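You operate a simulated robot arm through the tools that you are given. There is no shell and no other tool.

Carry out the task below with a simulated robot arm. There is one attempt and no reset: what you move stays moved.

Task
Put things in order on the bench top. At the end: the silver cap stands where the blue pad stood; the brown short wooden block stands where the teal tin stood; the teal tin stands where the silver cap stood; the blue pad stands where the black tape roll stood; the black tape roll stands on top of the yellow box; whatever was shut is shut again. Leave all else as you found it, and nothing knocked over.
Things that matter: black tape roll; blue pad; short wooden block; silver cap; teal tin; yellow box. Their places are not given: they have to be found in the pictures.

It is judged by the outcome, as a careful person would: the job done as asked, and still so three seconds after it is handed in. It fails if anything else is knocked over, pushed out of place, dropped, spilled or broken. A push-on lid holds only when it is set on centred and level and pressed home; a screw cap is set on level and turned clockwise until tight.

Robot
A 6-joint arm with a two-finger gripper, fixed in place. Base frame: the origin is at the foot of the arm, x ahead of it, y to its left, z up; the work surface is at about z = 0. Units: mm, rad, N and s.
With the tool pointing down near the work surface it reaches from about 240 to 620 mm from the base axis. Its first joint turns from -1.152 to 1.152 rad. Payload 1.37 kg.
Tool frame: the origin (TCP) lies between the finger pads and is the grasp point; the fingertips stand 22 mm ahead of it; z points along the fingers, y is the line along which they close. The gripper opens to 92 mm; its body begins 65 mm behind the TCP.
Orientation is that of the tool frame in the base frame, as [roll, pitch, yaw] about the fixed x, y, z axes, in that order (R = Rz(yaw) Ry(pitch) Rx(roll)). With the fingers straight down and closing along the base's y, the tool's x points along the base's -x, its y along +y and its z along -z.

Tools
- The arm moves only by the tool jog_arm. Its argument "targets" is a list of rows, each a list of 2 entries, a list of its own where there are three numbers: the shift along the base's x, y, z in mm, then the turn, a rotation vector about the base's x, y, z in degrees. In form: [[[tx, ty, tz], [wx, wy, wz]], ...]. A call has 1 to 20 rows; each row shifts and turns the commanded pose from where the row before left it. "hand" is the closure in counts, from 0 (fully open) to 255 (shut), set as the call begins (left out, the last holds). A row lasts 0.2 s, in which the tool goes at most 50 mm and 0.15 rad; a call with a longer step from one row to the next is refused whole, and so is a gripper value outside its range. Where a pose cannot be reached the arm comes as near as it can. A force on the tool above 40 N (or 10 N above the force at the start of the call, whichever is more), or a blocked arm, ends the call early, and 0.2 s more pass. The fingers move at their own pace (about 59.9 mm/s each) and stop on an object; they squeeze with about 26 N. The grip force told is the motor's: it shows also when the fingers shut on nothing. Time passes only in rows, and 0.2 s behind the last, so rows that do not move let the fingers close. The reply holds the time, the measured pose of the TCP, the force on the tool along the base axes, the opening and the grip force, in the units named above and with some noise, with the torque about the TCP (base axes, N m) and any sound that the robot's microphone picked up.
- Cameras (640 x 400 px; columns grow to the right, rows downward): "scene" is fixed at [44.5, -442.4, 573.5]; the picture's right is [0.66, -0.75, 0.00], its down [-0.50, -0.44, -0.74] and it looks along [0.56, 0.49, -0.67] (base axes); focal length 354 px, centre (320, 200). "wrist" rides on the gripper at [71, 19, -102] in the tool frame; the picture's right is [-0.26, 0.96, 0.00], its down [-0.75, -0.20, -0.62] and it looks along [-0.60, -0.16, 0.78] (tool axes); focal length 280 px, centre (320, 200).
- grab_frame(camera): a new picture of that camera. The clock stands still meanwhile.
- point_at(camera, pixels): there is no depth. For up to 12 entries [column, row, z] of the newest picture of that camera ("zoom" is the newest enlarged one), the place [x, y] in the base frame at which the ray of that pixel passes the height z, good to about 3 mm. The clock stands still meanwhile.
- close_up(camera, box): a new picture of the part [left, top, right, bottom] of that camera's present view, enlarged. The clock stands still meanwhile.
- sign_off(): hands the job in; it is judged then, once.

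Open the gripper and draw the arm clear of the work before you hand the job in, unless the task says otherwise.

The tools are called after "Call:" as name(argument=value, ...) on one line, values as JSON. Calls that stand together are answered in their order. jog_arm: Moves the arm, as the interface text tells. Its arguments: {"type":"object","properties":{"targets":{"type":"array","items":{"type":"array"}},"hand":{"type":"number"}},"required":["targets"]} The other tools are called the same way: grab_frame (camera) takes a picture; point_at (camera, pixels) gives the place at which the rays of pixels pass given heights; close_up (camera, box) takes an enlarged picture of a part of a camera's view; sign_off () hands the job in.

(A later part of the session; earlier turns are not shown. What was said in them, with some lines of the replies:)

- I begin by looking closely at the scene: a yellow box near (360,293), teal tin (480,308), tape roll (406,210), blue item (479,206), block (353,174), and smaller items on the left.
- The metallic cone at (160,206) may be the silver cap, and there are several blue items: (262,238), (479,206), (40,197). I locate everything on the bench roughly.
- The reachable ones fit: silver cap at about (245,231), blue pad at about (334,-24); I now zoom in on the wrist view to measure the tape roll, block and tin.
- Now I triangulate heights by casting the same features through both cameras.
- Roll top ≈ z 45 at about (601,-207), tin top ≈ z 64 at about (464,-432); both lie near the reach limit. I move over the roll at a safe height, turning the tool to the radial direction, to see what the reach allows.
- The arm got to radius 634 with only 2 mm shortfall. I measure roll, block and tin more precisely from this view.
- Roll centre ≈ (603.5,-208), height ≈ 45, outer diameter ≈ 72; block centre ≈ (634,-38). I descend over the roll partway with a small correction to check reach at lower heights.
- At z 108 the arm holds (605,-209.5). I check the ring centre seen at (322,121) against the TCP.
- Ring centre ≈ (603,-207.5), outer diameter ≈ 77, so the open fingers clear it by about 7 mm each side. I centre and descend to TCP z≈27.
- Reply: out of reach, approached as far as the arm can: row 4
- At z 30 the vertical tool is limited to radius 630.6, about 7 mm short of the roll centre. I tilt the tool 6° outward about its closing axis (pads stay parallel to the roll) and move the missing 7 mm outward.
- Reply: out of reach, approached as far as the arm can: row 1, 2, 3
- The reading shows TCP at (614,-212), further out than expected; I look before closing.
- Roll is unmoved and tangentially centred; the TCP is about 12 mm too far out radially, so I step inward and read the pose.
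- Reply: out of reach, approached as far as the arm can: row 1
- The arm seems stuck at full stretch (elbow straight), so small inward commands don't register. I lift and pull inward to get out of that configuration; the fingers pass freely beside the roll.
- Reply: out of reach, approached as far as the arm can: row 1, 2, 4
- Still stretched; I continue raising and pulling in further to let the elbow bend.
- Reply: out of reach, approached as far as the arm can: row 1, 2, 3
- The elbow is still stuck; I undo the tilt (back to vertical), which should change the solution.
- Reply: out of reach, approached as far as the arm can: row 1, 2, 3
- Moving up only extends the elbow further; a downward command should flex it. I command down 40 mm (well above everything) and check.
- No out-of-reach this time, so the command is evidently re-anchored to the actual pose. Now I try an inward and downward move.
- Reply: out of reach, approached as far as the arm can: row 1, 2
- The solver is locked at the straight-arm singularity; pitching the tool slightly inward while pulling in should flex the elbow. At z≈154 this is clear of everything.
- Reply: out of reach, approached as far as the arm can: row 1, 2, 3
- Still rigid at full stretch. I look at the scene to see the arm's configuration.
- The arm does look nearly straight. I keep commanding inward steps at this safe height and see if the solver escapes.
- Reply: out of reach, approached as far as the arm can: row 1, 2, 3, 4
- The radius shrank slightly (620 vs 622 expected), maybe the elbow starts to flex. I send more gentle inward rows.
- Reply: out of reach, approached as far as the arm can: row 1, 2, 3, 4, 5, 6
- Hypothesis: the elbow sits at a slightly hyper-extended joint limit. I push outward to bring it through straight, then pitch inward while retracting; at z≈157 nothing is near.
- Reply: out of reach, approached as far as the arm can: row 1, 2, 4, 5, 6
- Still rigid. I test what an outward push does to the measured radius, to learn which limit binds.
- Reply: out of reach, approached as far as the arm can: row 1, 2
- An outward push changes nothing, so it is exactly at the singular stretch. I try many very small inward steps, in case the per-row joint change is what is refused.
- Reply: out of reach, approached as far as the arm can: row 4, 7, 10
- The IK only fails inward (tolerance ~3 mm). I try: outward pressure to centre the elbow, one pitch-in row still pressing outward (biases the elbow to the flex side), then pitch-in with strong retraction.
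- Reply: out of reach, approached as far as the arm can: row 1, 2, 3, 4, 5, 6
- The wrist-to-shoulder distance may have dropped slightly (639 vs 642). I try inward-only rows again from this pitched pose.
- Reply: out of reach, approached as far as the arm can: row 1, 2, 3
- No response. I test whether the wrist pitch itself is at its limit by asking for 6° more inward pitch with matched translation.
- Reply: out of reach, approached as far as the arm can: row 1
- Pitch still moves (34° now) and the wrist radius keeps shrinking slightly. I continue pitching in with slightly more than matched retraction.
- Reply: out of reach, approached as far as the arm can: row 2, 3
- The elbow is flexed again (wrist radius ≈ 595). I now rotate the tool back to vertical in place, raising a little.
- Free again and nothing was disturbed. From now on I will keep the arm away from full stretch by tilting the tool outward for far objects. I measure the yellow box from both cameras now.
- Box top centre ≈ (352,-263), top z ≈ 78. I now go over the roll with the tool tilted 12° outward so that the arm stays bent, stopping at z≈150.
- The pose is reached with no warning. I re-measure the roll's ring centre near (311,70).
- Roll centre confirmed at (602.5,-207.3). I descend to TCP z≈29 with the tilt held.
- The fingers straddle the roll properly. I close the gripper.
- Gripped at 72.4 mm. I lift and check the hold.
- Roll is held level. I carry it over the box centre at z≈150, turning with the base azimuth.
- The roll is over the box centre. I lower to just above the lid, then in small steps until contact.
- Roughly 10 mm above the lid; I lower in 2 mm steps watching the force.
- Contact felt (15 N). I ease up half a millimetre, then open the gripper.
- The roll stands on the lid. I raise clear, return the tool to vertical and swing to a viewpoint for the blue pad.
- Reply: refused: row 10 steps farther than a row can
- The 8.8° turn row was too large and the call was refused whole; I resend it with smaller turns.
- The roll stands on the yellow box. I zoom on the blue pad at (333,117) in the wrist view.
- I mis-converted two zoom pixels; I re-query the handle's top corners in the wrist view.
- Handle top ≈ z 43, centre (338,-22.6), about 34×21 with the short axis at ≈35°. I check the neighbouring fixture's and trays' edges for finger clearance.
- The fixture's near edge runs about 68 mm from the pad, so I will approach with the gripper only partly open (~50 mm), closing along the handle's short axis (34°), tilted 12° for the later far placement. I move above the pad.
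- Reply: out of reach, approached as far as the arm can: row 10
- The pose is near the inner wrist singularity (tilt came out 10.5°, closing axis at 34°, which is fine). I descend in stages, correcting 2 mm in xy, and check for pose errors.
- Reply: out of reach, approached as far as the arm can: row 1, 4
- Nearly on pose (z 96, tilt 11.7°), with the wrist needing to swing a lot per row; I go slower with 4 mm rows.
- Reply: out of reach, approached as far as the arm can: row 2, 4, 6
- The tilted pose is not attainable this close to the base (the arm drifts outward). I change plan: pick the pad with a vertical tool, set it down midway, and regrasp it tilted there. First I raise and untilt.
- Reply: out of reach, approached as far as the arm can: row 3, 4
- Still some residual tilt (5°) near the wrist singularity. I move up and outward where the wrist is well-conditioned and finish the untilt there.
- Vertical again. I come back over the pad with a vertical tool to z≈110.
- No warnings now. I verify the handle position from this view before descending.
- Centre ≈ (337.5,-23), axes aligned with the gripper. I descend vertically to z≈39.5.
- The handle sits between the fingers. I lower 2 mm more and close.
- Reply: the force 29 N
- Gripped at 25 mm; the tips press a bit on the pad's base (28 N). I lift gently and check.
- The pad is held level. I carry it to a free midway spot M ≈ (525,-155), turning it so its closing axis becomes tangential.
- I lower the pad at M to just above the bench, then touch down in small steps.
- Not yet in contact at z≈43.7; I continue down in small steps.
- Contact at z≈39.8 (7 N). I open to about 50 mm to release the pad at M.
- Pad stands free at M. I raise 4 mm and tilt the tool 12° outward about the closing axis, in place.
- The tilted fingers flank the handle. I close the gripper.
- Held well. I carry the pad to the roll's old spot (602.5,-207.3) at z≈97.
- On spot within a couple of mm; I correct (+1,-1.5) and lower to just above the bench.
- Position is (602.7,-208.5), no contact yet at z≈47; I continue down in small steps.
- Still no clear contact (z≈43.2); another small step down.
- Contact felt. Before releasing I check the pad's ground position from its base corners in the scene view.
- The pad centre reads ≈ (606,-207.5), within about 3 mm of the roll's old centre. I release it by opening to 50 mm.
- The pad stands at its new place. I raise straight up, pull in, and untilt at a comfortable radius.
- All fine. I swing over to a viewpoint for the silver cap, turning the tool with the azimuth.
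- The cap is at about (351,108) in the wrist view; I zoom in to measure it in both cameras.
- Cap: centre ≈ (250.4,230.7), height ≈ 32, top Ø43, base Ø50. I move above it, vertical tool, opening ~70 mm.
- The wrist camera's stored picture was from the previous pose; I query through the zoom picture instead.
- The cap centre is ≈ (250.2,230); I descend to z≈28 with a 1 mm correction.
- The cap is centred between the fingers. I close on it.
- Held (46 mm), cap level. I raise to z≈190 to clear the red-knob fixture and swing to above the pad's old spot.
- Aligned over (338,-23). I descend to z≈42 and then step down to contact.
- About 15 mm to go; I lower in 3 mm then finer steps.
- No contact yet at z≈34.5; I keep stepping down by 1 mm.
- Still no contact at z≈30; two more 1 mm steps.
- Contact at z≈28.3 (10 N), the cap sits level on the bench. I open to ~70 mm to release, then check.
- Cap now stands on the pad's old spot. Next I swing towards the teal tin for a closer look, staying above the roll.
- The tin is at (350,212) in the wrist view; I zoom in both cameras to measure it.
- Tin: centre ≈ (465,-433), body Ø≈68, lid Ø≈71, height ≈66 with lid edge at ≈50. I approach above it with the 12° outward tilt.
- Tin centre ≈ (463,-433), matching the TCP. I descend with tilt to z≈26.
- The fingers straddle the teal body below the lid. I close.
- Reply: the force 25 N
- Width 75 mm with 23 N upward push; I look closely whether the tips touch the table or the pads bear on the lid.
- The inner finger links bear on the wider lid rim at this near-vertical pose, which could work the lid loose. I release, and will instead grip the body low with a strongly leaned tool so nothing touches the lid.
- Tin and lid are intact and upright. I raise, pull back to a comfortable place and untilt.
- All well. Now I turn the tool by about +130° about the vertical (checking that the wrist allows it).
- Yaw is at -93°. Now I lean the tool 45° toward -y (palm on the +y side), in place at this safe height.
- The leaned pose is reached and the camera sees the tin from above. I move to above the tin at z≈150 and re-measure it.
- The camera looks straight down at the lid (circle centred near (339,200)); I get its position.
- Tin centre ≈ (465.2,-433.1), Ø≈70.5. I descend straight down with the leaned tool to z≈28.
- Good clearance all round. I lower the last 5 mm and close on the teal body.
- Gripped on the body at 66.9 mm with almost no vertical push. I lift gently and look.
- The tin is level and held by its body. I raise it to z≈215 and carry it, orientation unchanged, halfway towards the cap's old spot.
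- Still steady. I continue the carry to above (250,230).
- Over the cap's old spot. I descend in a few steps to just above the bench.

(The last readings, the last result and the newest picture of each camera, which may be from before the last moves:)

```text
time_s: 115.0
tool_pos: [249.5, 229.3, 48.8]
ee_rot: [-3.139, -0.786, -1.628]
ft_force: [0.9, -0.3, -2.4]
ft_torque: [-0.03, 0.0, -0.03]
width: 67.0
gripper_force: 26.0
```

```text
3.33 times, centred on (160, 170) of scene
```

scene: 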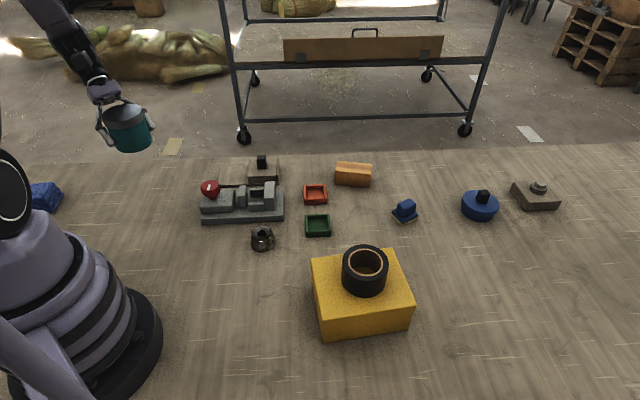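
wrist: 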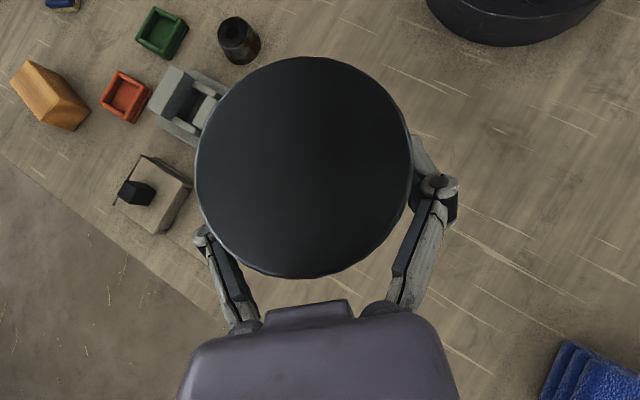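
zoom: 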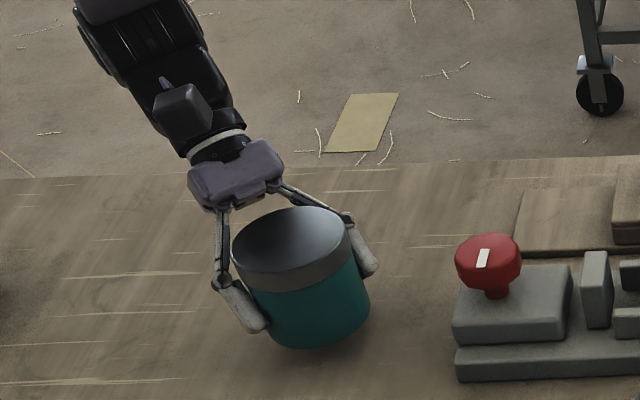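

Tin is level, about 18 mm above the bench. I lower it further with finer steps.

Call:
jog_arm(targets=[[[0.5, 0.8, -5], [0, 0, 0]], [[0, 0, -5], [0, 0, 0]], [[0, 0, -4], [0, 0, 0]], [[0, 0, -1.5], [0, 0, 0]], [[0, 0, 0], [0, 0, 0]]], hand=255)

Call:
jog_arm(targets=[[[0, 0, -1], [0, 0, 0]], [[0, 0, 0], [0, 0, 0]]], hand=255)

```text
time_s: 116.2
tool_pos: [250.8, 230.6, 32.8]
ee_rot: [-3.138, -0.785, -1.629]
ft_force: [-0.2, -1.2, -0.9]
ft_torque: [0.02, 0.0, 0.0]
width: 66.9
gripper_force: 25.7
```

```text
time_s: 116.8
tool_pos: [250.8, 230.0, 32.7]
ee_rot: [-3.139, -0.786, -1.628]
ft_force: [-0.1, -0.3, -1.3]
ft_torque: [-0.01, -0.02, 0.02]
width: 67.0
gripper_force: 25.8
```

Position (250.8,230), still hanging (z≈32.7). I step down by 1 mm.

Call:
jog_arm(targets=[[[0, 0, -1], [0, 0, 0]], [[0, 0, 0], [0, 0, 0]]], hand=255)

Call:
jog_arm(targets=[[[0, 0, -1], [0, 0, 0]], [[0, 0, 0], [0, 0, 0]]], hand=255)

```text
time_s: 117.4
tool_pos: [251.6, 231.0, 31.8]
ee_rot: [-3.138, -0.785, -1.63]
ft_force: [-0.2, 0.0, -2.4]
ft_torque: [-0.03, 0.03, 0.01]
width: 67.0
gripper_force: 25.7
```

```text
time_s: 118.0
tool_pos: [250.5, 230.8, 31.5]
ee_rot: [-3.137, -0.784, -1.629]
ft_force: [-0.1, 0.6, -1.7]
ft_torque: [0.04, 0.0, -0.01]
width: 66.9
gripper_force: 26.4
```

Still hanging at about z 31; another step of 1 mm, then a finer one.

Call:
jog_arm(targets=[[[0, 0, -0.8], [0, 0, 0]], [[0, 0, 0], [0, 0, 0]]], hand=255)

Call:
jog_arm(targets=[[[0, 0, -0.6], [0, 0, 0]], [[0, 0, 0], [0, 0, 0]]], hand=255)

```text
time_s: 118.6
tool_pos: [251.0, 231.7, 30.4]
ee_rot: [-3.137, -0.785, -1.628]
ft_force: [0.3, -0.4, -0.9]
ft_torque: [-0.02, 0.0, 0.01]
width: 67.0
gripper_force: 25.6
```

```text
time_s: 119.2
tool_pos: [250.5, 232.7, 29.0]
ee_rot: [-3.138, -0.785, -1.629]
ft_force: [-2.8, 3.1, 18.1]
ft_torque: [0.07, 0.16, 0.0]
width: 67.1
gripper_force: 25.9
```

Contact (18 N). I ease up slightly and then open the gripper.

Call:
jog_arm(targets=[[[0, 0, 0.5], [0, 0, 0]], [[0, 0, 0], [0, 0, 0]]], hand=255)

Call:
jog_arm(targets=[[[0, 0, 0], [0, 0, 0]], [[0, 0, 0], [0, 0, 0]], [[0, 0, 0], [0, 0, 0]]], hand=0)

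Call:
grab_frame(camera="wrist")

Call:
close_up(camera="scene", box=[100, 140, 228, 236])

```text
time_s: 119.8
tool_pos: [251.0, 231.3, 29.4]
ee_rot: [-3.137, -0.786, -1.628]
ft_force: [-2.3, 4.9, 15.8]
ft_torque: [-0.1, 0.06, -0.06]
width: 67.0
gripper_force: 25.6
```

```text
time_s: 120.6
tool_pos: [250.6, 230.6, 29.5]
ee_rot: [-3.138, -0.785, -1.628]
ft_force: [-0.8, -0.4, -0.3]
ft_torque: [-0.04, -0.01, -0.01]
width: 92.1
gripper_force: 0.0
```

```text
taken
```

wrist: 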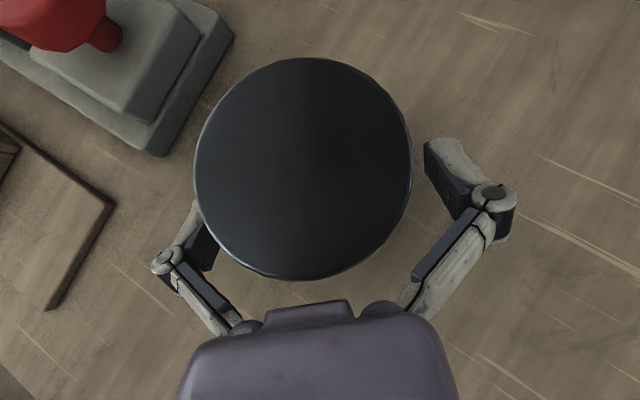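

```text
4.17 times, centred on (164, 188) of scene
```

zoom: 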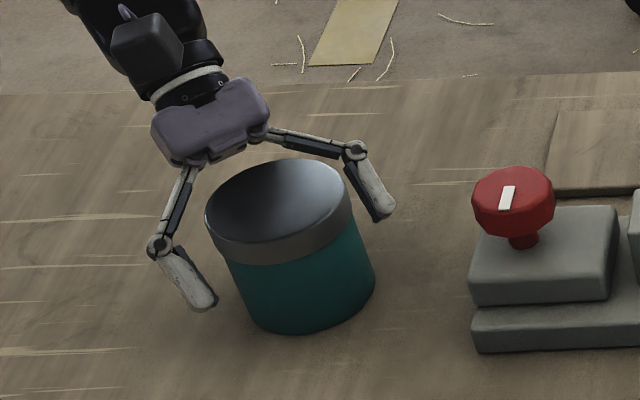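

The tin stands at the cap's old spot with its lid on. I retreat straight up.

Call:
jog_arm(targets=[[[0, 0, 15], [0, 0, 0]], [[0, 0, 30], [0, 0, 0]], [[0, 0, 45], [0, 0, 0]], [[0, 0, 45], [0, 0, 0]], [[0, 0, 45], [0, 0, 0]], [[0, 0, 40], [0, 0, 0]], [[0, 0, 0], [0, 0, 0]]], hand=0)

Call:
grab_frame(camera="scene")

Call:
grab_frame(camera="wrist")

```text
time_s: 122.2
tool_pos: [248.6, 231.8, 251.1]
ee_rot: [-3.14, -0.785, -1.628]
ft_force: [0.0, 0.2, -0.3]
ft_torque: [-0.02, -0.01, 0.01]
width: 92.0
gripper_force: 0.1
```

```text
taken
```

scene: 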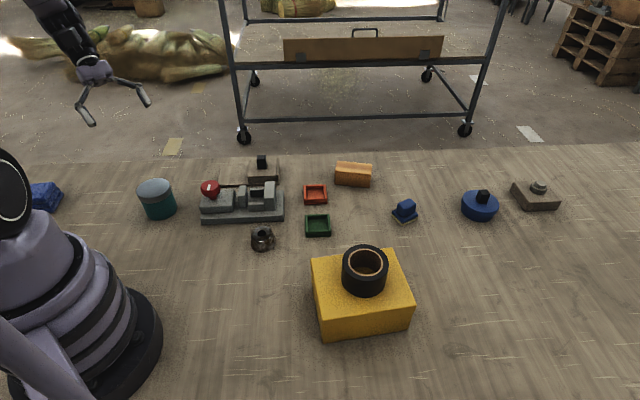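

```text
taken
```

wrist: 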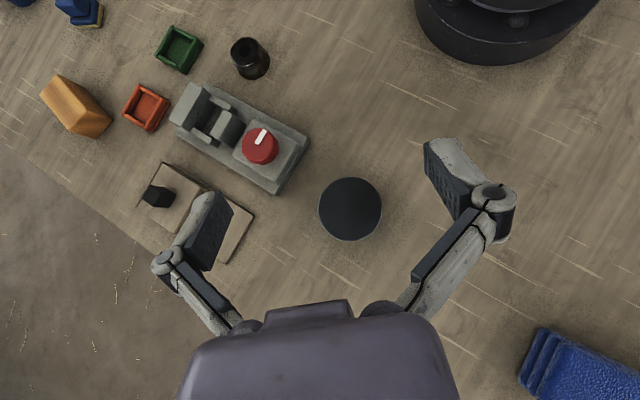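

Tin upright at its new place. I verify its position and the cap's position from this overhead view.

Call:
point_at(camera="wrist", pixels=[[350, 208.5, 66], [350, 208.5, 66], [319, 208.5, 66], [381, 208.5, 66], [250, 62, 32], [247, 58, 32], [251, 66, 25]])

Call:
close_up(camera="wrist", box=[200, 20, 300, 100])

Call:
close_up(camera="scene", box=[238, 215, 290, 255])

```text
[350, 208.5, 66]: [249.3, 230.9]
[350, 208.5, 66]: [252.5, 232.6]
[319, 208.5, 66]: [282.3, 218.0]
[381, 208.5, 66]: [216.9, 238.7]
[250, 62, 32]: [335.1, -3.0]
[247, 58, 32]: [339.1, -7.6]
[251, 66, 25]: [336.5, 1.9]
```

```text
5.00 times, centred on (250, 60) of wrist
```

zoom: 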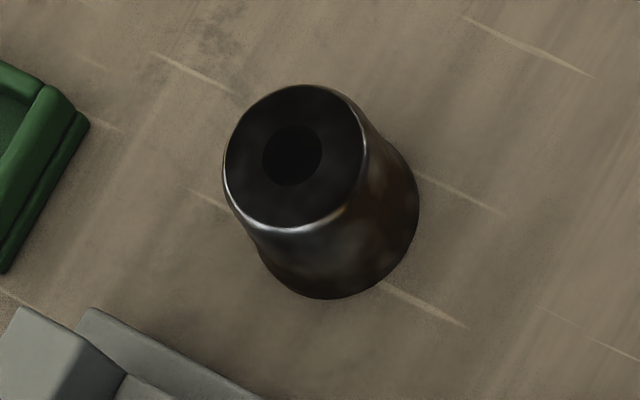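

```text
10.00 times, centred on (264, 235) of scene
```

zoom: 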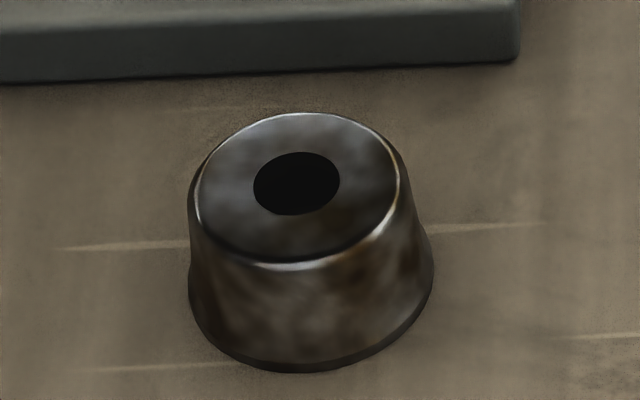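

Call:
point_at(camera="wrist", pixels=[[245.2, 51.6, 32], [245.2, 51.6, 32]])

Call:
point_at(camera="scene", pixels=[[261.8, 233.9, 32], [261.8, 233.9, 32], [261, 240, 12]])

```text
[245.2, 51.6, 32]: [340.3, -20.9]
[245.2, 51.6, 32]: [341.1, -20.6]
```

```text
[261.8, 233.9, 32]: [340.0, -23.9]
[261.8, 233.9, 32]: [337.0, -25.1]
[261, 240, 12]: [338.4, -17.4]
```

Cap reads ≈ (338.5,-23.5) and tin ≈ (250.5,231): both on target. Now I untilt the tool in place and then turn it back while moving to a neutral place.

Call:
jog_arm(targets=[[[0, 0, 0], [7.49, -0.39, 0]], [[0, 0, 0], [7.49, -0.39, 0]], [[0, 0, 0], [7.49, -0.39, 0]], [[0, 0, 0], [7.49, -0.39, 0]], [[0, 0, 0], [7.49, -0.39, 0]], [[0, 0, 0], [7.49, -0.39, 0]], [[0, 0, 0], [0, 0, 0]]], hand=0)

Call:
jog_arm(targets=[[[10.6, -13.6, 0], [0, 0, -8.35]], [[10.6, -13.6, 0], [0, 0, -8.35]], [[10.6, -13.6, 0], [0, 0, -8.35]], [[10.6, -13.6, 0], [0, 0, -8.35]], [[10.6, -13.6, 0], [0, 0, -8.35]], [[10.6, -13.6, 0], [0, 0, -8.35]], [[10.6, -13.6, 0], [0, 0, -8.35]], [[10.6, -13.6, 0], [0, 0, -8.35]], [[10.6, -13.6, 0], [0, 0, -8.35]], [[10.6, -13.6, 0], [0, 0, -8.35]], [[10.6, -13.6, 0], [0, 0, -8.35]], [[10.6, -13.6, 0], [0, 0, -8.35]], [[10.6, -13.6, 0], [0, 0, -8.35]], [[10.6, -13.6, 0], [0, 0, -8.35]], [[10.6, -13.6, 0], [0, 0, -8.35]], [[10.6, -13.6, 0], [0, 0, -8.35]], [[10.6, -13.6, 0], [0, 0, -8.35]], [[0, 0, 0], [0, 0, 0]]], hand=0)

Call:
grab_frame(camera="wrist")

Call:
grab_frame(camera="scene")

```text
time_s: 123.8
tool_pos: [250.9, 231.2, 250.4]
ee_rot: [-3.141, 0.002, -1.625]
ft_force: [0.4, -0.2, -0.5]
ft_torque: [0.0, -0.04, -0.02]
width: 91.8
gripper_force: 0.0
```

```text
time_s: 127.6
tool_pos: [432.4, 0.3, 249.8]
ee_rot: [3.141, -0.001, 2.177]
ft_force: [0.9, 0.0, 0.3]
ft_torque: [0.0, -0.03, 0.02]
width: 92.2
gripper_force: 0.1
```

```text
taken
```

wrist: 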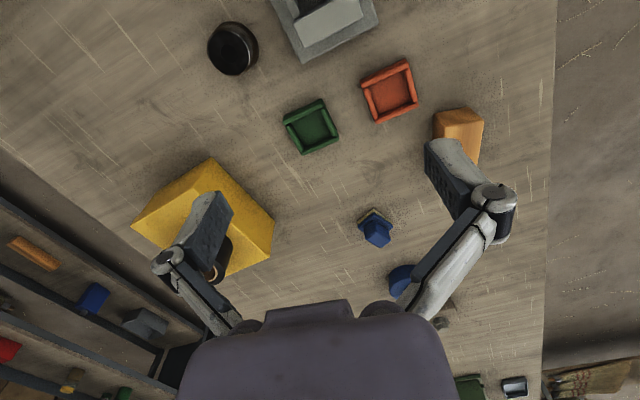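

```text
taken
```

scene: 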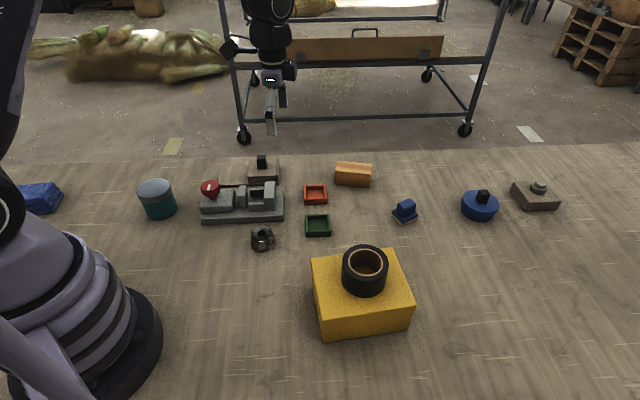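

Next the wooden block. I go above it with the closing axis across its width (34.7°) and a 20° lean towards -55°, keeping the arm well bent.

Call:
jog_arm(targets=[[[33.6, -6.4, -16.7], [-4.1, -2.87, 0]], [[33.6, -6.4, -16.7], [-4.1, -2.87, 0]], [[33.6, -6.4, -16.7], [-4.1, -2.87, 0]], [[33.6, -6.4, -16.7], [-4.1, -2.87, 0]], [[33.6, -6.4, -16.7], [0, 0, 0]], [[33.6, -6.4, -16.7], [0, 0, 0]], [[0, 0, 0], [0, 0, 0]]], hand=0)

Call:
grab_frame(camera="wrist")

Call:
grab_frame(camera="scene")

```text
time_s: 129.2
tool_pos: [632.1, -39.3, 151.3]
ee_rot: [-3.141, 0.348, 2.178]
ft_force: [0.5, 0.9, -0.2]
ft_torque: [0.02, 0.03, 0.0]
width: 91.9
gripper_force: 0.0
```

```text
taken
```

wrist: 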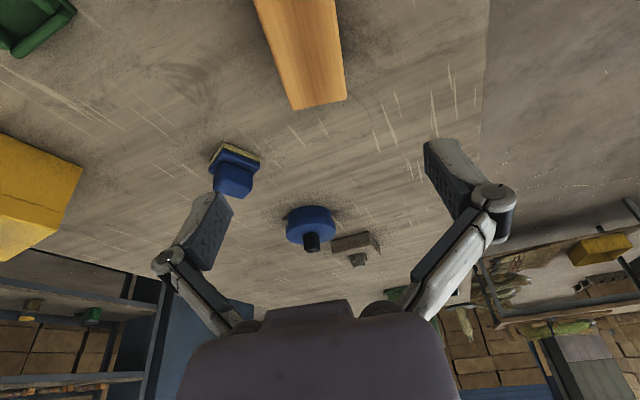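

```text
taken
```

scene: 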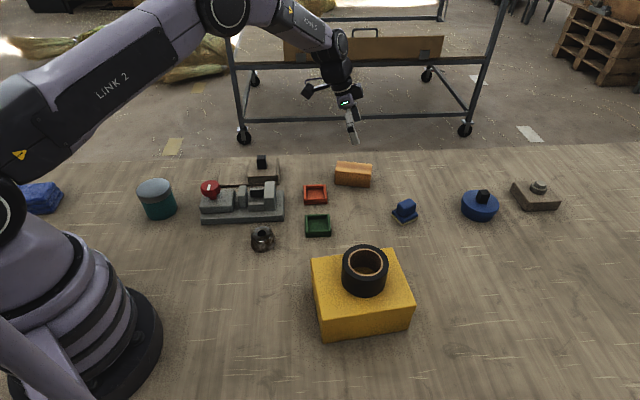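

No reach warnings. I zoom in on the block in both views.

Call:
close_up(camera="wrist", box=[230, 0, 390, 120])

Call:
close_up(camera="scene", box=[325, 150, 389, 195])

```text
3.33 times, centred on (310, 60) of wrist
```

zoom: 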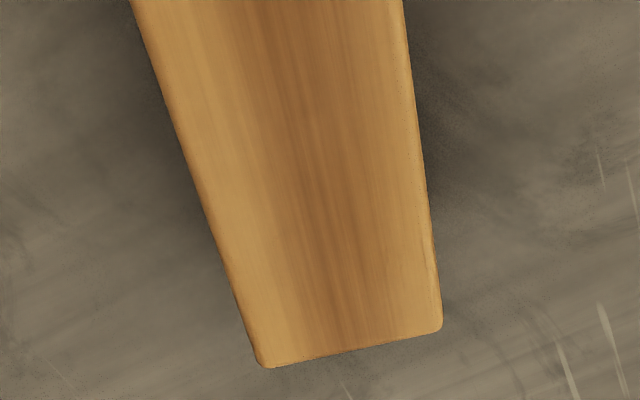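

```text
8.89 times, centred on (357, 172) of scene
```

zoom: 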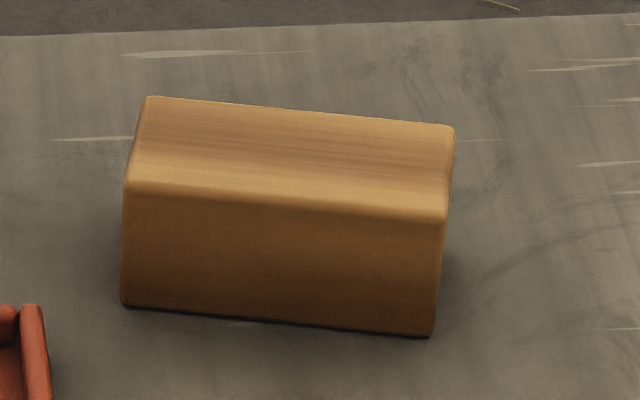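

Call:
point_at(camera="wrist", pixels=[[292.6, 110.1, 40], [292.6, 110.1, 48], [346.3, 99, 40], [346.3, 99, 48], [253.9, 1, 45], [334.6, 1, 45]])

Call:
point_at(camera="scene", pixels=[[337.65, 160.4, 40], [337.65, 160.4, 48], [372.2, 163.8, 40], [372.2, 163.8, 48], [371.1, 173.7, 40], [371.1, 173.7, 48], [335.1, 170.3, 40], [335.1, 170.3, 48], [334.7, 183.6, 0], [369.7, 187.3, 0]])

```text
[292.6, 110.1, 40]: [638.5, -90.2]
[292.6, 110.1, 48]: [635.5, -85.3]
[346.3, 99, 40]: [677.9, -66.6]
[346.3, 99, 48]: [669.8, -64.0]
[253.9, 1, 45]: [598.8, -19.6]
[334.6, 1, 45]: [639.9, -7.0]
```

```text
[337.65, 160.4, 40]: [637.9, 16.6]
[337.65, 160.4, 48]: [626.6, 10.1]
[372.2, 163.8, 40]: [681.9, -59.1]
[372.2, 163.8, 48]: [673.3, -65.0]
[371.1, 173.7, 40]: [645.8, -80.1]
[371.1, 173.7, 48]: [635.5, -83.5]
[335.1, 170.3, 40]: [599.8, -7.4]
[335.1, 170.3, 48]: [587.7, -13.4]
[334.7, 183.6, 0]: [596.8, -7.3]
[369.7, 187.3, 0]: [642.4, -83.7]
```

Block: centre ≈ (635.5,-36.5), top ≈ 43, about 88×40, long axis at ≈ -59.5°. I turn -4.2° to align, centre, and descend to z≈70 to check.

Call:
jog_arm(targets=[[[1.7, 1.4, -20], [0, 0, -2.1]], [[1.7, 1.4, -20], [0, 0, -2.1]], [[0, 0, -20], [0, 0, 0]], [[0, 0, -20], [0, 0, 0]], [[0, 0, 0], [0, 0, 0]]], hand=60)

Call:
grab_frame(camera="wrist")

Call:
close_up(camera="scene", box=[290, 110, 434, 210])

```text
time_s: 130.4
tool_pos: [636.0, -36.5, 70.6]
ee_rot: [3.139, 0.349, 2.103]
ft_force: [-0.3, -0.1, 0.0]
ft_torque: [-0.03, -0.02, 0.05]
width: 70.4
gripper_force: 0.0
```

```text
taken
```

wrist: 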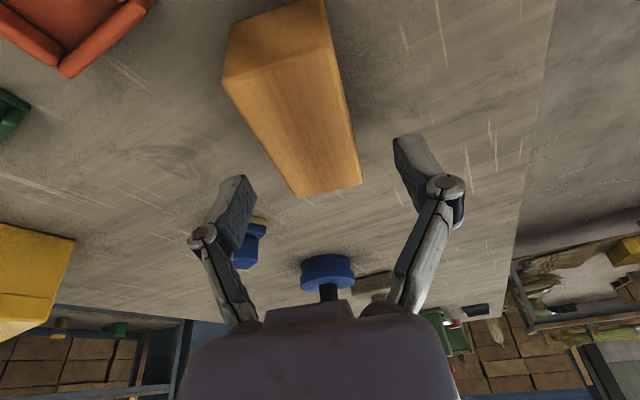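

```text
4.00 times, centred on (362, 160) of scene
```

zoom: 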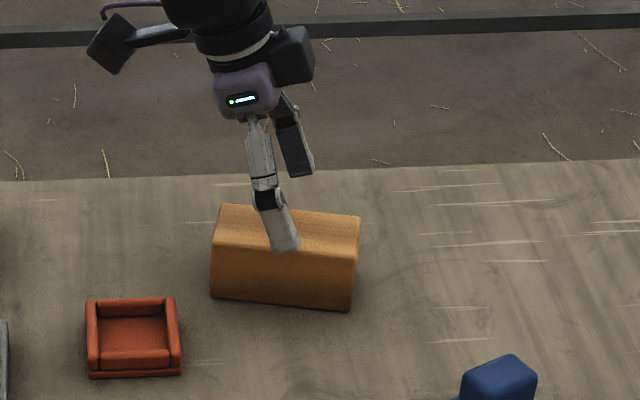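

Call:
close_up(camera="wrist", box=[200, 0, 400, 210])

```text
1.90 times, centred on (300, 105) of wrist
```

zoom: 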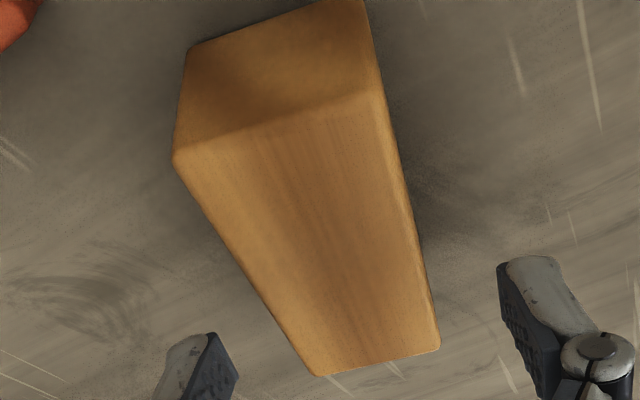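

I get the four top-face corners of the block at z≈43 through the zoom picture.

Call:
point_at(camera="zoom", pixels=[[174, 162, 43], [378, 88, 43], [439, 348, 43], [315, 375, 43], [174, 162, 43], [378, 88, 43], [439, 348, 43], [315, 375, 43]])

```text
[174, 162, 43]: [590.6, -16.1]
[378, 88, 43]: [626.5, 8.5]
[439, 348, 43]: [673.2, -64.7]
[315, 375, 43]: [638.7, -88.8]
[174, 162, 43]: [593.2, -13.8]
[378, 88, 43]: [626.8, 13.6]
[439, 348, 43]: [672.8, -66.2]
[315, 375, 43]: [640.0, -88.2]
```

Centre refined to ≈ (633.5,-38.5), axis ≈ 32.5°. I apply the small corrections and descend to z≈28.

Call:
jog_arm(targets=[[[-1.2, -1, -12], [0, 0, 2]], [[-1.2, -1, -12], [0, 0, 0]], [[0, 0, -12], [0, 0, 0]], [[0, 0, -6], [0, 0, 0]], [[0, 0, 0], [0, 0, 0]]], hand=60)

Call:
grab_frame(camera="wrist")

Call:
close_up(camera="scene", box=[290, 110, 434, 210])

```text
time_s: 131.6
tool_pos: [634.7, -38.8, 28.9]
ee_rot: [-3.14, 0.349, 2.14]
ft_force: [-0.4, -0.6, -0.4]
ft_torque: [-0.01, -0.01, -0.01]
width: 70.2
gripper_force: 0.0
```

```text
taken
```

wrist: 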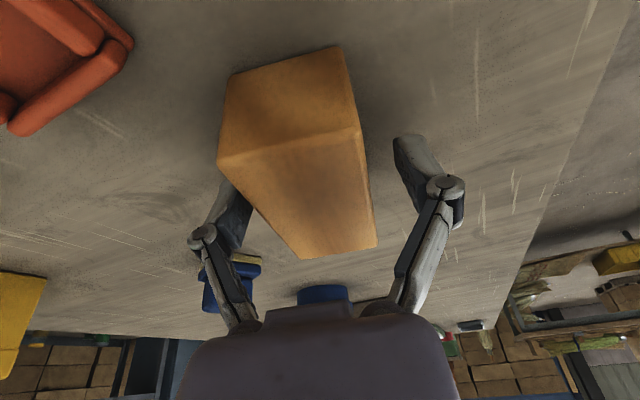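

```text
4.00 times, centred on (362, 160) of scene
```

zoom: 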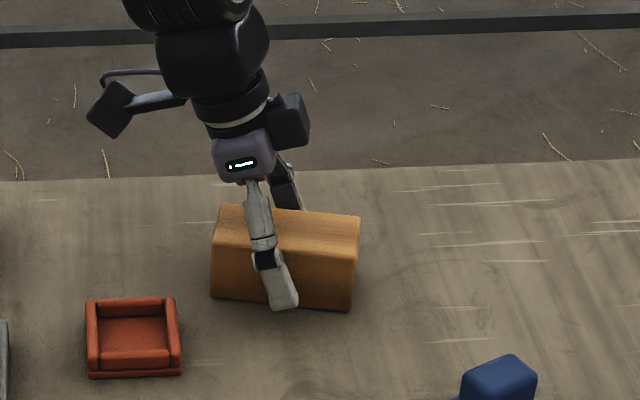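

The fingers straddle the block. I close on it.

Call:
jog_arm(targets=[[[0, 0, 0], [0, 0, 0]], [[0, 0, 0], [0, 0, 0]], [[0, 0, 0], [0, 0, 0]], [[0, 0, 0], [0, 0, 0]]], hand=255)

Call:
grab_frame(camera="wrist")

```text
time_s: 132.6
tool_pos: [634.2, -38.6, 28.3]
ee_rot: [3.141, 0.348, 2.14]
ft_force: [0.0, -0.1, 0.8]
ft_torque: [0.0, 0.0, -0.03]
width: 44.4
gripper_force: 26.5
```

```text
taken
```

wrist: 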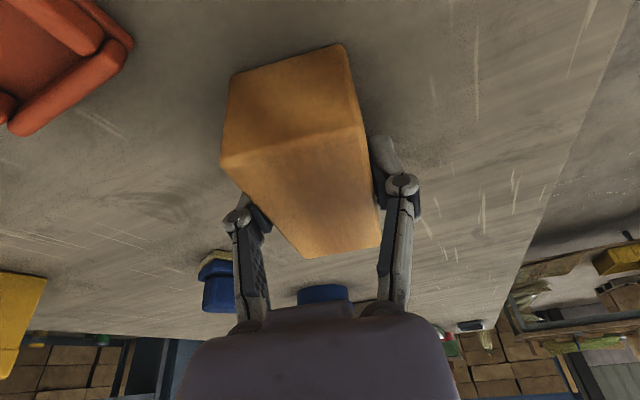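

Gripped at 44.4 mm. I lift the block and check that it stays level.

Call:
jog_arm(targets=[[[0, 0, 3], [0, 0, 0]], [[0, 0, 10], [0, 0, 0]], [[0, 0, 25], [0, 0, 0]], [[0, 0, 40], [0, 0, 0]], [[0, 0, 42], [0, 0, 0]], [[0, 0, 0], [0, 0, 0]]], hand=255)

Call:
grab_frame(camera="wrist")

Call:
close_up(camera="scene", box=[290, 80, 434, 200])

```text
time_s: 134.0
tool_pos: [634.4, -36.8, 147.7]
ee_rot: [3.141, 0.35, 2.139]
ft_force: [-0.4, 0.4, -0.4]
ft_torque: [0.02, 0.03, 0.05]
width: 44.3
gripper_force: 26.4
```

```text
taken
```

wrist: 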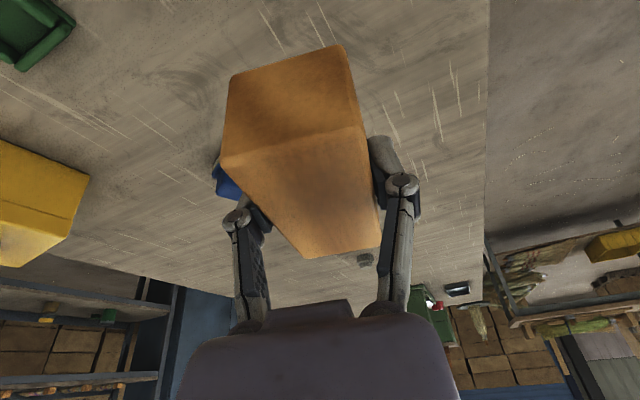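

```text
3.33 times, centred on (362, 140) of scene
```

zoom: 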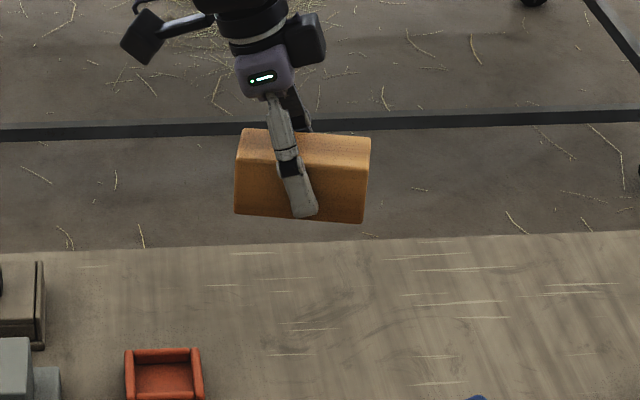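

The block hangs level. I carry it at z≈148 to above the tin's old spot (464,-433.5), orientation unchanged.

Call:
jog_arm(targets=[[[-17, -39.5, 0], [0, 0, 0]], [[-17, -39.5, 0], [0, 0, 0]], [[-17, -39.5, 0], [0, 0, 0]], [[-17, -39.5, 0], [0, 0, 0]], [[-17, -39.5, 0], [0, 0, 0]], [[-17, -39.5, 0], [0, 0, 0]], [[-17, -39.5, 0], [0, 0, 0]], [[-17, -39.5, 0], [0, 0, 0]], [[-17, -39.5, 0], [0, 0, 0]], [[-17, -39.5, 0], [0, 0, 0]], [[0, 0, 0], [0, 0, 0]]], hand=255)

Call:
grab_frame(camera="scene")

Call:
grab_frame(camera="wrist")

```text
time_s: 136.4
tool_pos: [461.5, -433.9, 147.8]
ee_rot: [3.142, 0.348, 2.141]
ft_force: [-0.6, -0.2, -1.7]
ft_torque: [-0.01, -0.02, 0.01]
width: 44.2
gripper_force: 25.9
```

```text
taken
```

scene: 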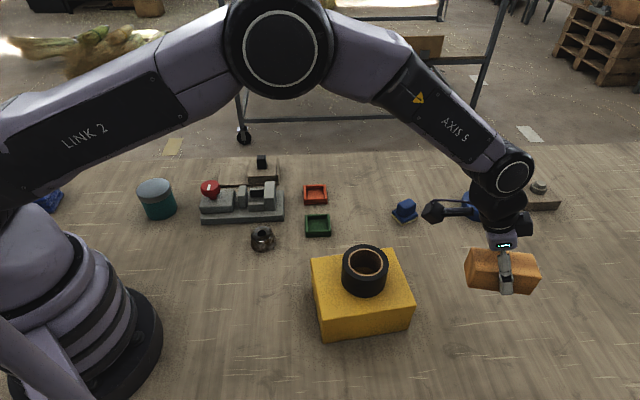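

```text
taken
```

wrist: 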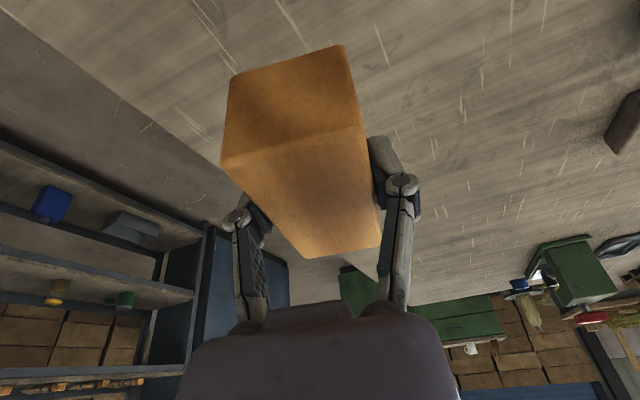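

Over the spot. I check where the bench edge lies relative to the block's footprint before lowering.

Call:
point_at(camera="wrist", pixels=[[30, 30, 0], [120, 98, 0], [200, 160, 0]])

```text
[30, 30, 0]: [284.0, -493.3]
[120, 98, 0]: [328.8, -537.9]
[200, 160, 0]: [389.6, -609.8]
```

The edge is ~170 mm away, so the spot is fine. I centre (+2,+0.5) and lower to just above the bench.

Call:
jog_arm(targets=[[[2, 0.5, -30], [0, 0, 0]], [[0, 0, -30], [0, 0, 0]], [[0, 0, -30], [0, 0, 0]], [[0, 0, -18], [0, 0, 0]], [[0, 0, -6], [0, 0, 0]], [[0, 0, 0], [0, 0, 0]]], hand=255)

Call:
close_up(camera="scene", box=[410, 230, 554, 350])

```text
time_s: 137.8
tool_pos: [464.3, -432.9, 33.4]
ee_rot: [3.141, 0.349, 2.14]
ft_force: [-0.2, -0.2, -2.3]
ft_torque: [-0.01, -0.01, -0.02]
width: 44.3
gripper_force: 26.2
```

```text
3.33 times, centred on (482, 290) of scene
```

zoom: 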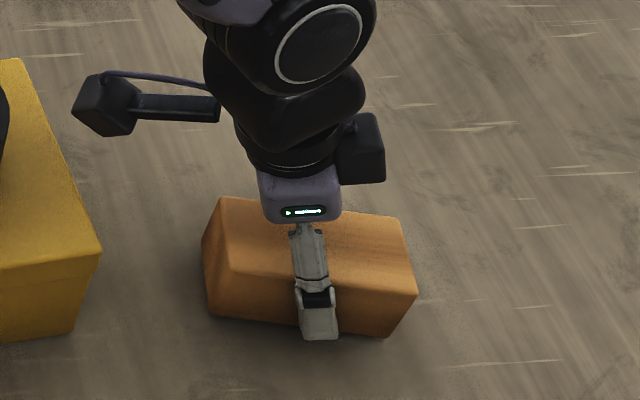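

Now about 5 mm above the bench at (464,-433). I step down in 1 mm increments to contact.

Call:
jog_arm(targets=[[[0, 0, -1.5], [0, 0, 0]], [[0, 0, -1.5], [0, 0, 0]], [[0, 0, 0], [0, 0, 0]]], hand=255)

Call:
jog_arm(targets=[[[0, 0, -0.8], [0, 0, 0]], [[0, 0, 0], [0, 0, 0]]], hand=255)

Call:
jog_arm(targets=[[[0, 0, -0.8], [0, 0, 0]], [[0, 0, 0], [0, 0, 0]]], hand=255)

```text
time_s: 138.6
tool_pos: [464.1, -431.7, 31.1]
ee_rot: [3.14, 0.349, 2.138]
ft_force: [0.0, 0.0, -1.1]
ft_torque: [0.01, 0.04, 0.0]
width: 44.2
gripper_force: 26.0
```

```text
time_s: 139.2
tool_pos: [465.5, -431.0, 31.0]
ee_rot: [-3.14, 0.349, 2.14]
ft_force: [0.9, 0.0, -1.2]
ft_torque: [0.0, 0.0, 0.02]
width: 44.5
gripper_force: 26.4
```

```text
time_s: 139.8
tool_pos: [464.8, -432.6, 29.7]
ee_rot: [-3.141, 0.349, 2.138]
ft_force: [0.1, 0.4, -0.2]
ft_torque: [0.03, 0.0, 0.01]
width: 44.4
gripper_force: 26.0
```

No contact yet at z≈29.7; I keep stepping down finely.

Call:
jog_arm(targets=[[[0, 0, -0.8], [0, 0, 0]], [[0, 0, 0], [0, 0, 0]]], hand=255)

Call:
jog_arm(targets=[[[0, 0, -0.6], [0, 0, 0]], [[0, 0, 0], [0, 0, 0]]], hand=255)

```text
time_s: 140.4
tool_pos: [465.9, -431.2, 28.2]
ee_rot: [-3.141, 0.349, 2.14]
ft_force: [0.1, 0.0, -1.0]
ft_torque: [0.0, 0.05, 0.0]
width: 44.2
gripper_force: 25.5
```

```text
time_s: 141.0
tool_pos: [465.4, -431.7, 28.9]
ee_rot: [-3.141, 0.35, 2.14]
ft_force: [-0.4, 0.8, 1.2]
ft_torque: [0.08, 0.05, 0.03]
width: 44.6
gripper_force: 26.0
```

Contact is just beginning (force rising to +1.2 N). One last 0.4 mm step, then I release.

Call:
jog_arm(targets=[[[0, 0, -0.4], [0, 0, 0]], [[0, 0, 0], [0, 0, 0]]], hand=255)

Call:
jog_arm(targets=[[[0, 0, 0], [0, 0, 0]], [[0, 0, 0], [0, 0, 0]], [[0, 0, 0], [0, 0, 0]]], hand=60)

Call:
grab_frame(camera="wrist")

Call:
close_up(camera="scene", box=[410, 230, 554, 350])

```text
time_s: 141.6
tool_pos: [465.5, -432.0, 28.8]
ee_rot: [3.139, 0.351, 2.139]
ft_force: [-1.3, 3.3, 9.1]
ft_torque: [0.26, 0.13, -0.04]
width: 44.4
gripper_force: 26.5
```

```text
time_s: 142.4
tool_pos: [464.1, -432.6, 26.9]
ee_rot: [-3.14, 0.349, 2.14]
ft_force: [-0.4, 0.3, 0.2]
ft_torque: [-0.03, -0.01, 0.01]
width: 70.2
gripper_force: 0.1
```

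```text
taken
```

wrist: 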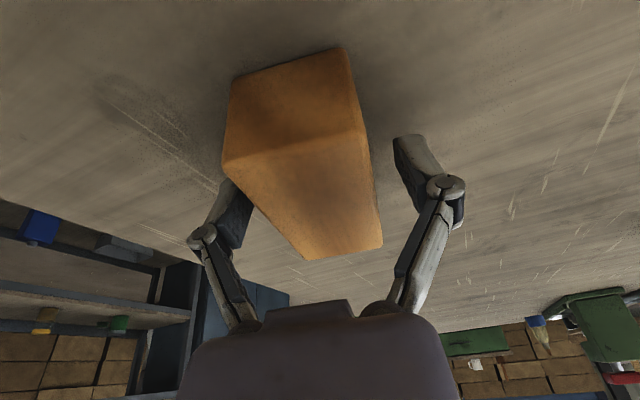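

```text
3.33 times, centred on (482, 290) of scene
```

zoom: 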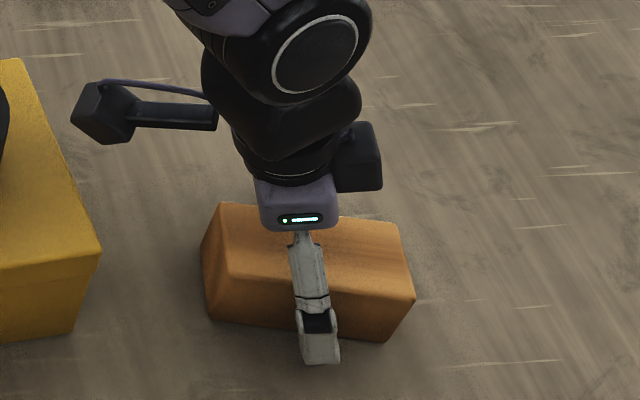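

The block stands at the tin's old spot. I retreat straight up, then pull in and untilt.

Call:
jog_arm(targets=[[[0, 0, 15], [0, 0, 0]], [[0, 0, 30], [0, 0, 0]], [[0, 0, 40], [0, 0, 0]], [[0, 0, 45], [0, 0, 0]], [[0, 0, 45], [0, 0, 0]], [[-8, 25, 30], [4.2, 2.69, 0]], [[-8, 30, 20], [4.2, 2.69, 0]], [[-8, 35, 0], [4.2, 2.69, 0]], [[-8, 40, 0], [4.2, 2.69, 0]], [[0, 45, 0], [0, 0, 4]], [[0, 45, 0], [0, 0, 6]], [[0, 45, 0], [0, 0, 6]], [[0, 45, 0], [0, 0, 6]], [[0, 0, 0], [0, 0, 0]]], hand=60)

Call:
grab_frame(camera="scene")

Call:
grab_frame(camera="wrist")

```text
time_s: 145.4
tool_pos: [433.0, -121.9, 252.5]
ee_rot: [3.141, 0.0, 2.524]
ft_force: [-0.8, 0.7, 0.3]
ft_torque: [0.04, 0.02, 0.01]
width: 70.5
gripper_force: 0.0
```

```text
taken
```

scene: 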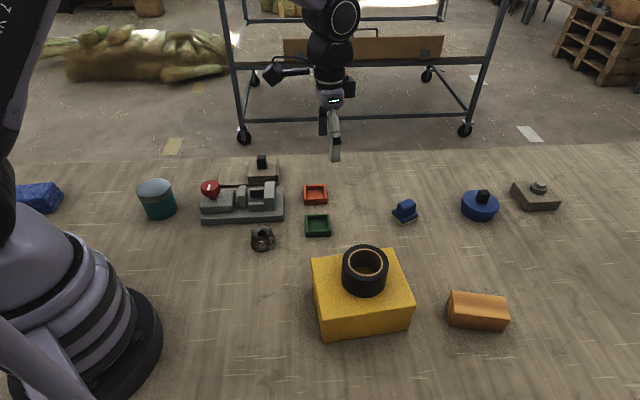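

```text
taken
```

wrist: 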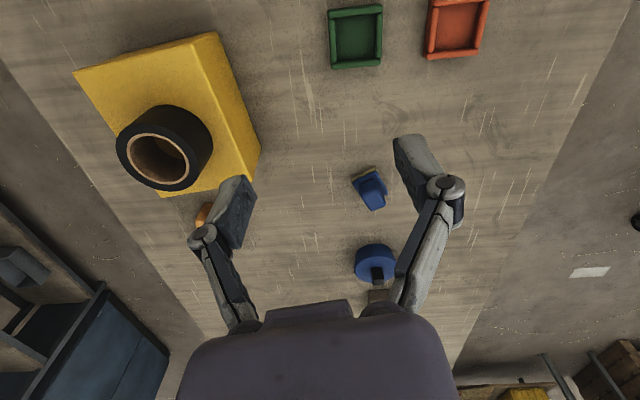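

All pieces are placed. I verify details: block, roll on the box (lid unmoved), pad, and tin.

Call:
close_up(camera="scene", box=[296, 240, 424, 344])

Call:
close_up(camera="scene", box=[430, 275, 526, 345])

Call:
close_up(camera="scene", box=[370, 180, 450, 240])

Call:
close_up(camera="scene", box=[120, 150, 350, 260])

```text
3.85 times, centred on (360, 292) of scene
```

zoom: 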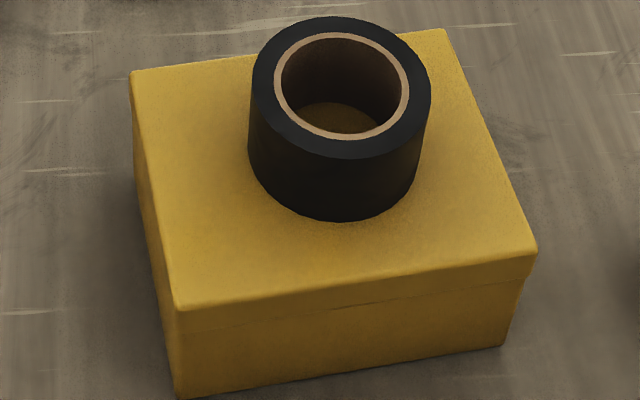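

```text
5.71 times, centred on (478, 310) of scene
```

zoom: 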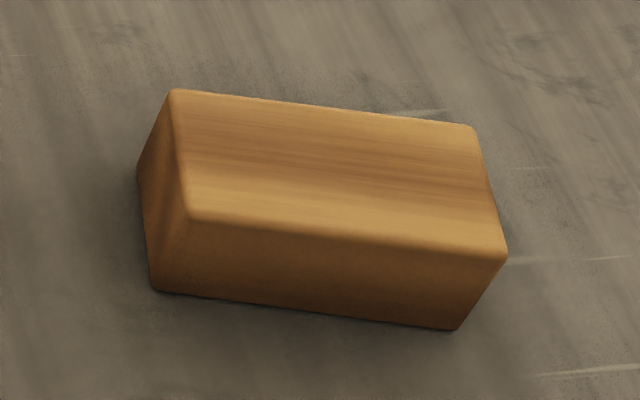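

```text
6.67 times, centred on (410, 210) of scene
```

zoom: 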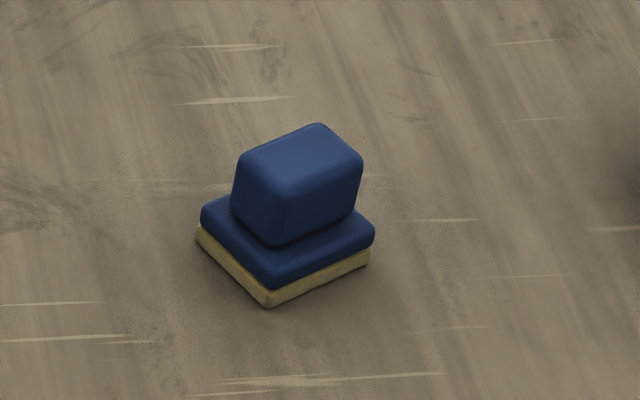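

```text
2.78 times, centred on (235, 205) of scene
```

zoom: 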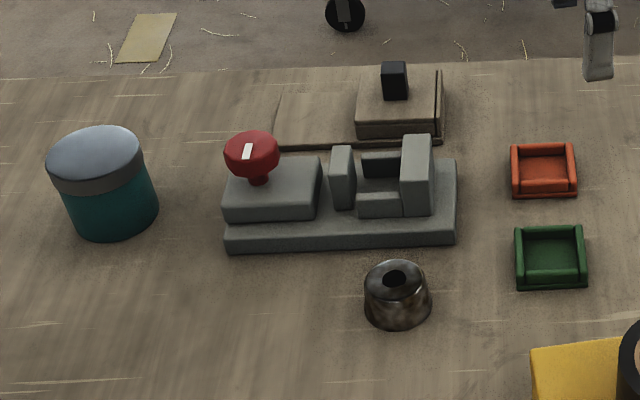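

Box corners are unchanged and everything stands well. I check the block's and pad's final centres numerically.

Call:
point_at(camera="scene", pixels=[[480.7, 305.1, 43], [480.7, 305.1, 43], [401, 215.8, 0], [404.5, 216.8, 3], [404.5, 216.8, 3]])

```text
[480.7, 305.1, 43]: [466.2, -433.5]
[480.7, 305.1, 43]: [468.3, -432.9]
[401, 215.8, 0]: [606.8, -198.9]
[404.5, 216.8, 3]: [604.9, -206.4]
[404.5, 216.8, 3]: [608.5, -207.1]
```

Block ≈ (466,-433) and pad ≈ (606,-207) are within a few mm of their targets. I open the gripper fully and raise the arm clear.

Call:
jog_arm(targets=[[[-5, 20, 20], [0, 0, 0]], [[0, 20, 20], [0, 0, 0]], [[0, 0, 0], [0, 0, 0]], [[0, 0, 0], [0, 0, 0]]], hand=0)

Call:
grab_frame(camera="scene")

```text
time_s: 146.4
tool_pos: [427.7, -83.9, 294.8]
ee_rot: [3.141, 0.002, 2.522]
ft_force: [1.1, 0.2, 0.0]
ft_torque: [-0.04, 0.0, 0.02]
width: 92.1
gripper_force: 0.0
```

```text
taken
```

scene: 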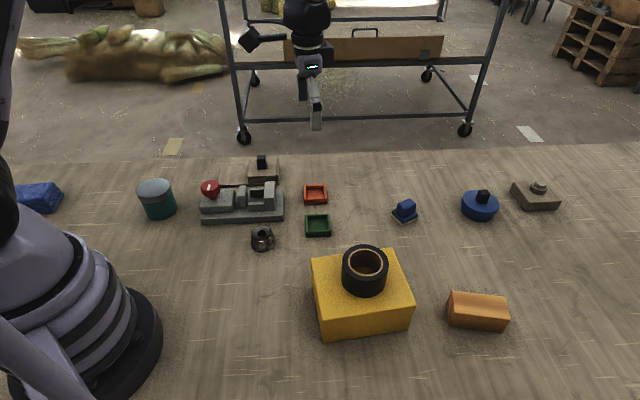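

The final picture shows the tin at (157,198), cap at (262,237), pad at (405,210), roll on the yellow box at (365,270), and block at (478,310). All of them are upright and the arm is clear, so I hand the job in.

Call:
sign_off()

```text
The job is handed in.
```

I moved all five items to their new places and handed the job in. In the last pictures everything was standing upright, and nothing else appeared to have moved.

| Item | Now stands | Measured position (mm) | Target (mm) |
|---|---|---|---|
| Black tape roll | on top of the yellow box, near the middle | set down at about (353, -264) | box centre about (352, -263) |
| Blue pad | where the tape roll stood | about (606, -207) | (603, -207) |
| Silver cap | where the blue pad stood | about (338, -23) | (338, -23) |
| Teal tin | where the silver cap stood | about (250, 231) | (250, 230) |
| Short wooden block | where the teal tin stood | about (466, -433) | (464, -433) |

- **Item choice:** There was more than one blue item, so I took the small pad with the block handle as the blue pad. I took the dark metal cone with the hole as the silver cap. The other blue items were out of the arm's reach.
- **Lids:** The teal tin's lid stayed on throughout. On my first try the gripper pressed against the lid, so I let go and gripped the tin by its body instead. The yellow box's corners were in the same place after the roll was set on it.
- **Turned items:** The blue pad was turned when I moved it. The wooden block kept its original direction.
- **Extra step:** I set the blue pad down briefly at a free spot on the bench to change my grip before putting it in place.
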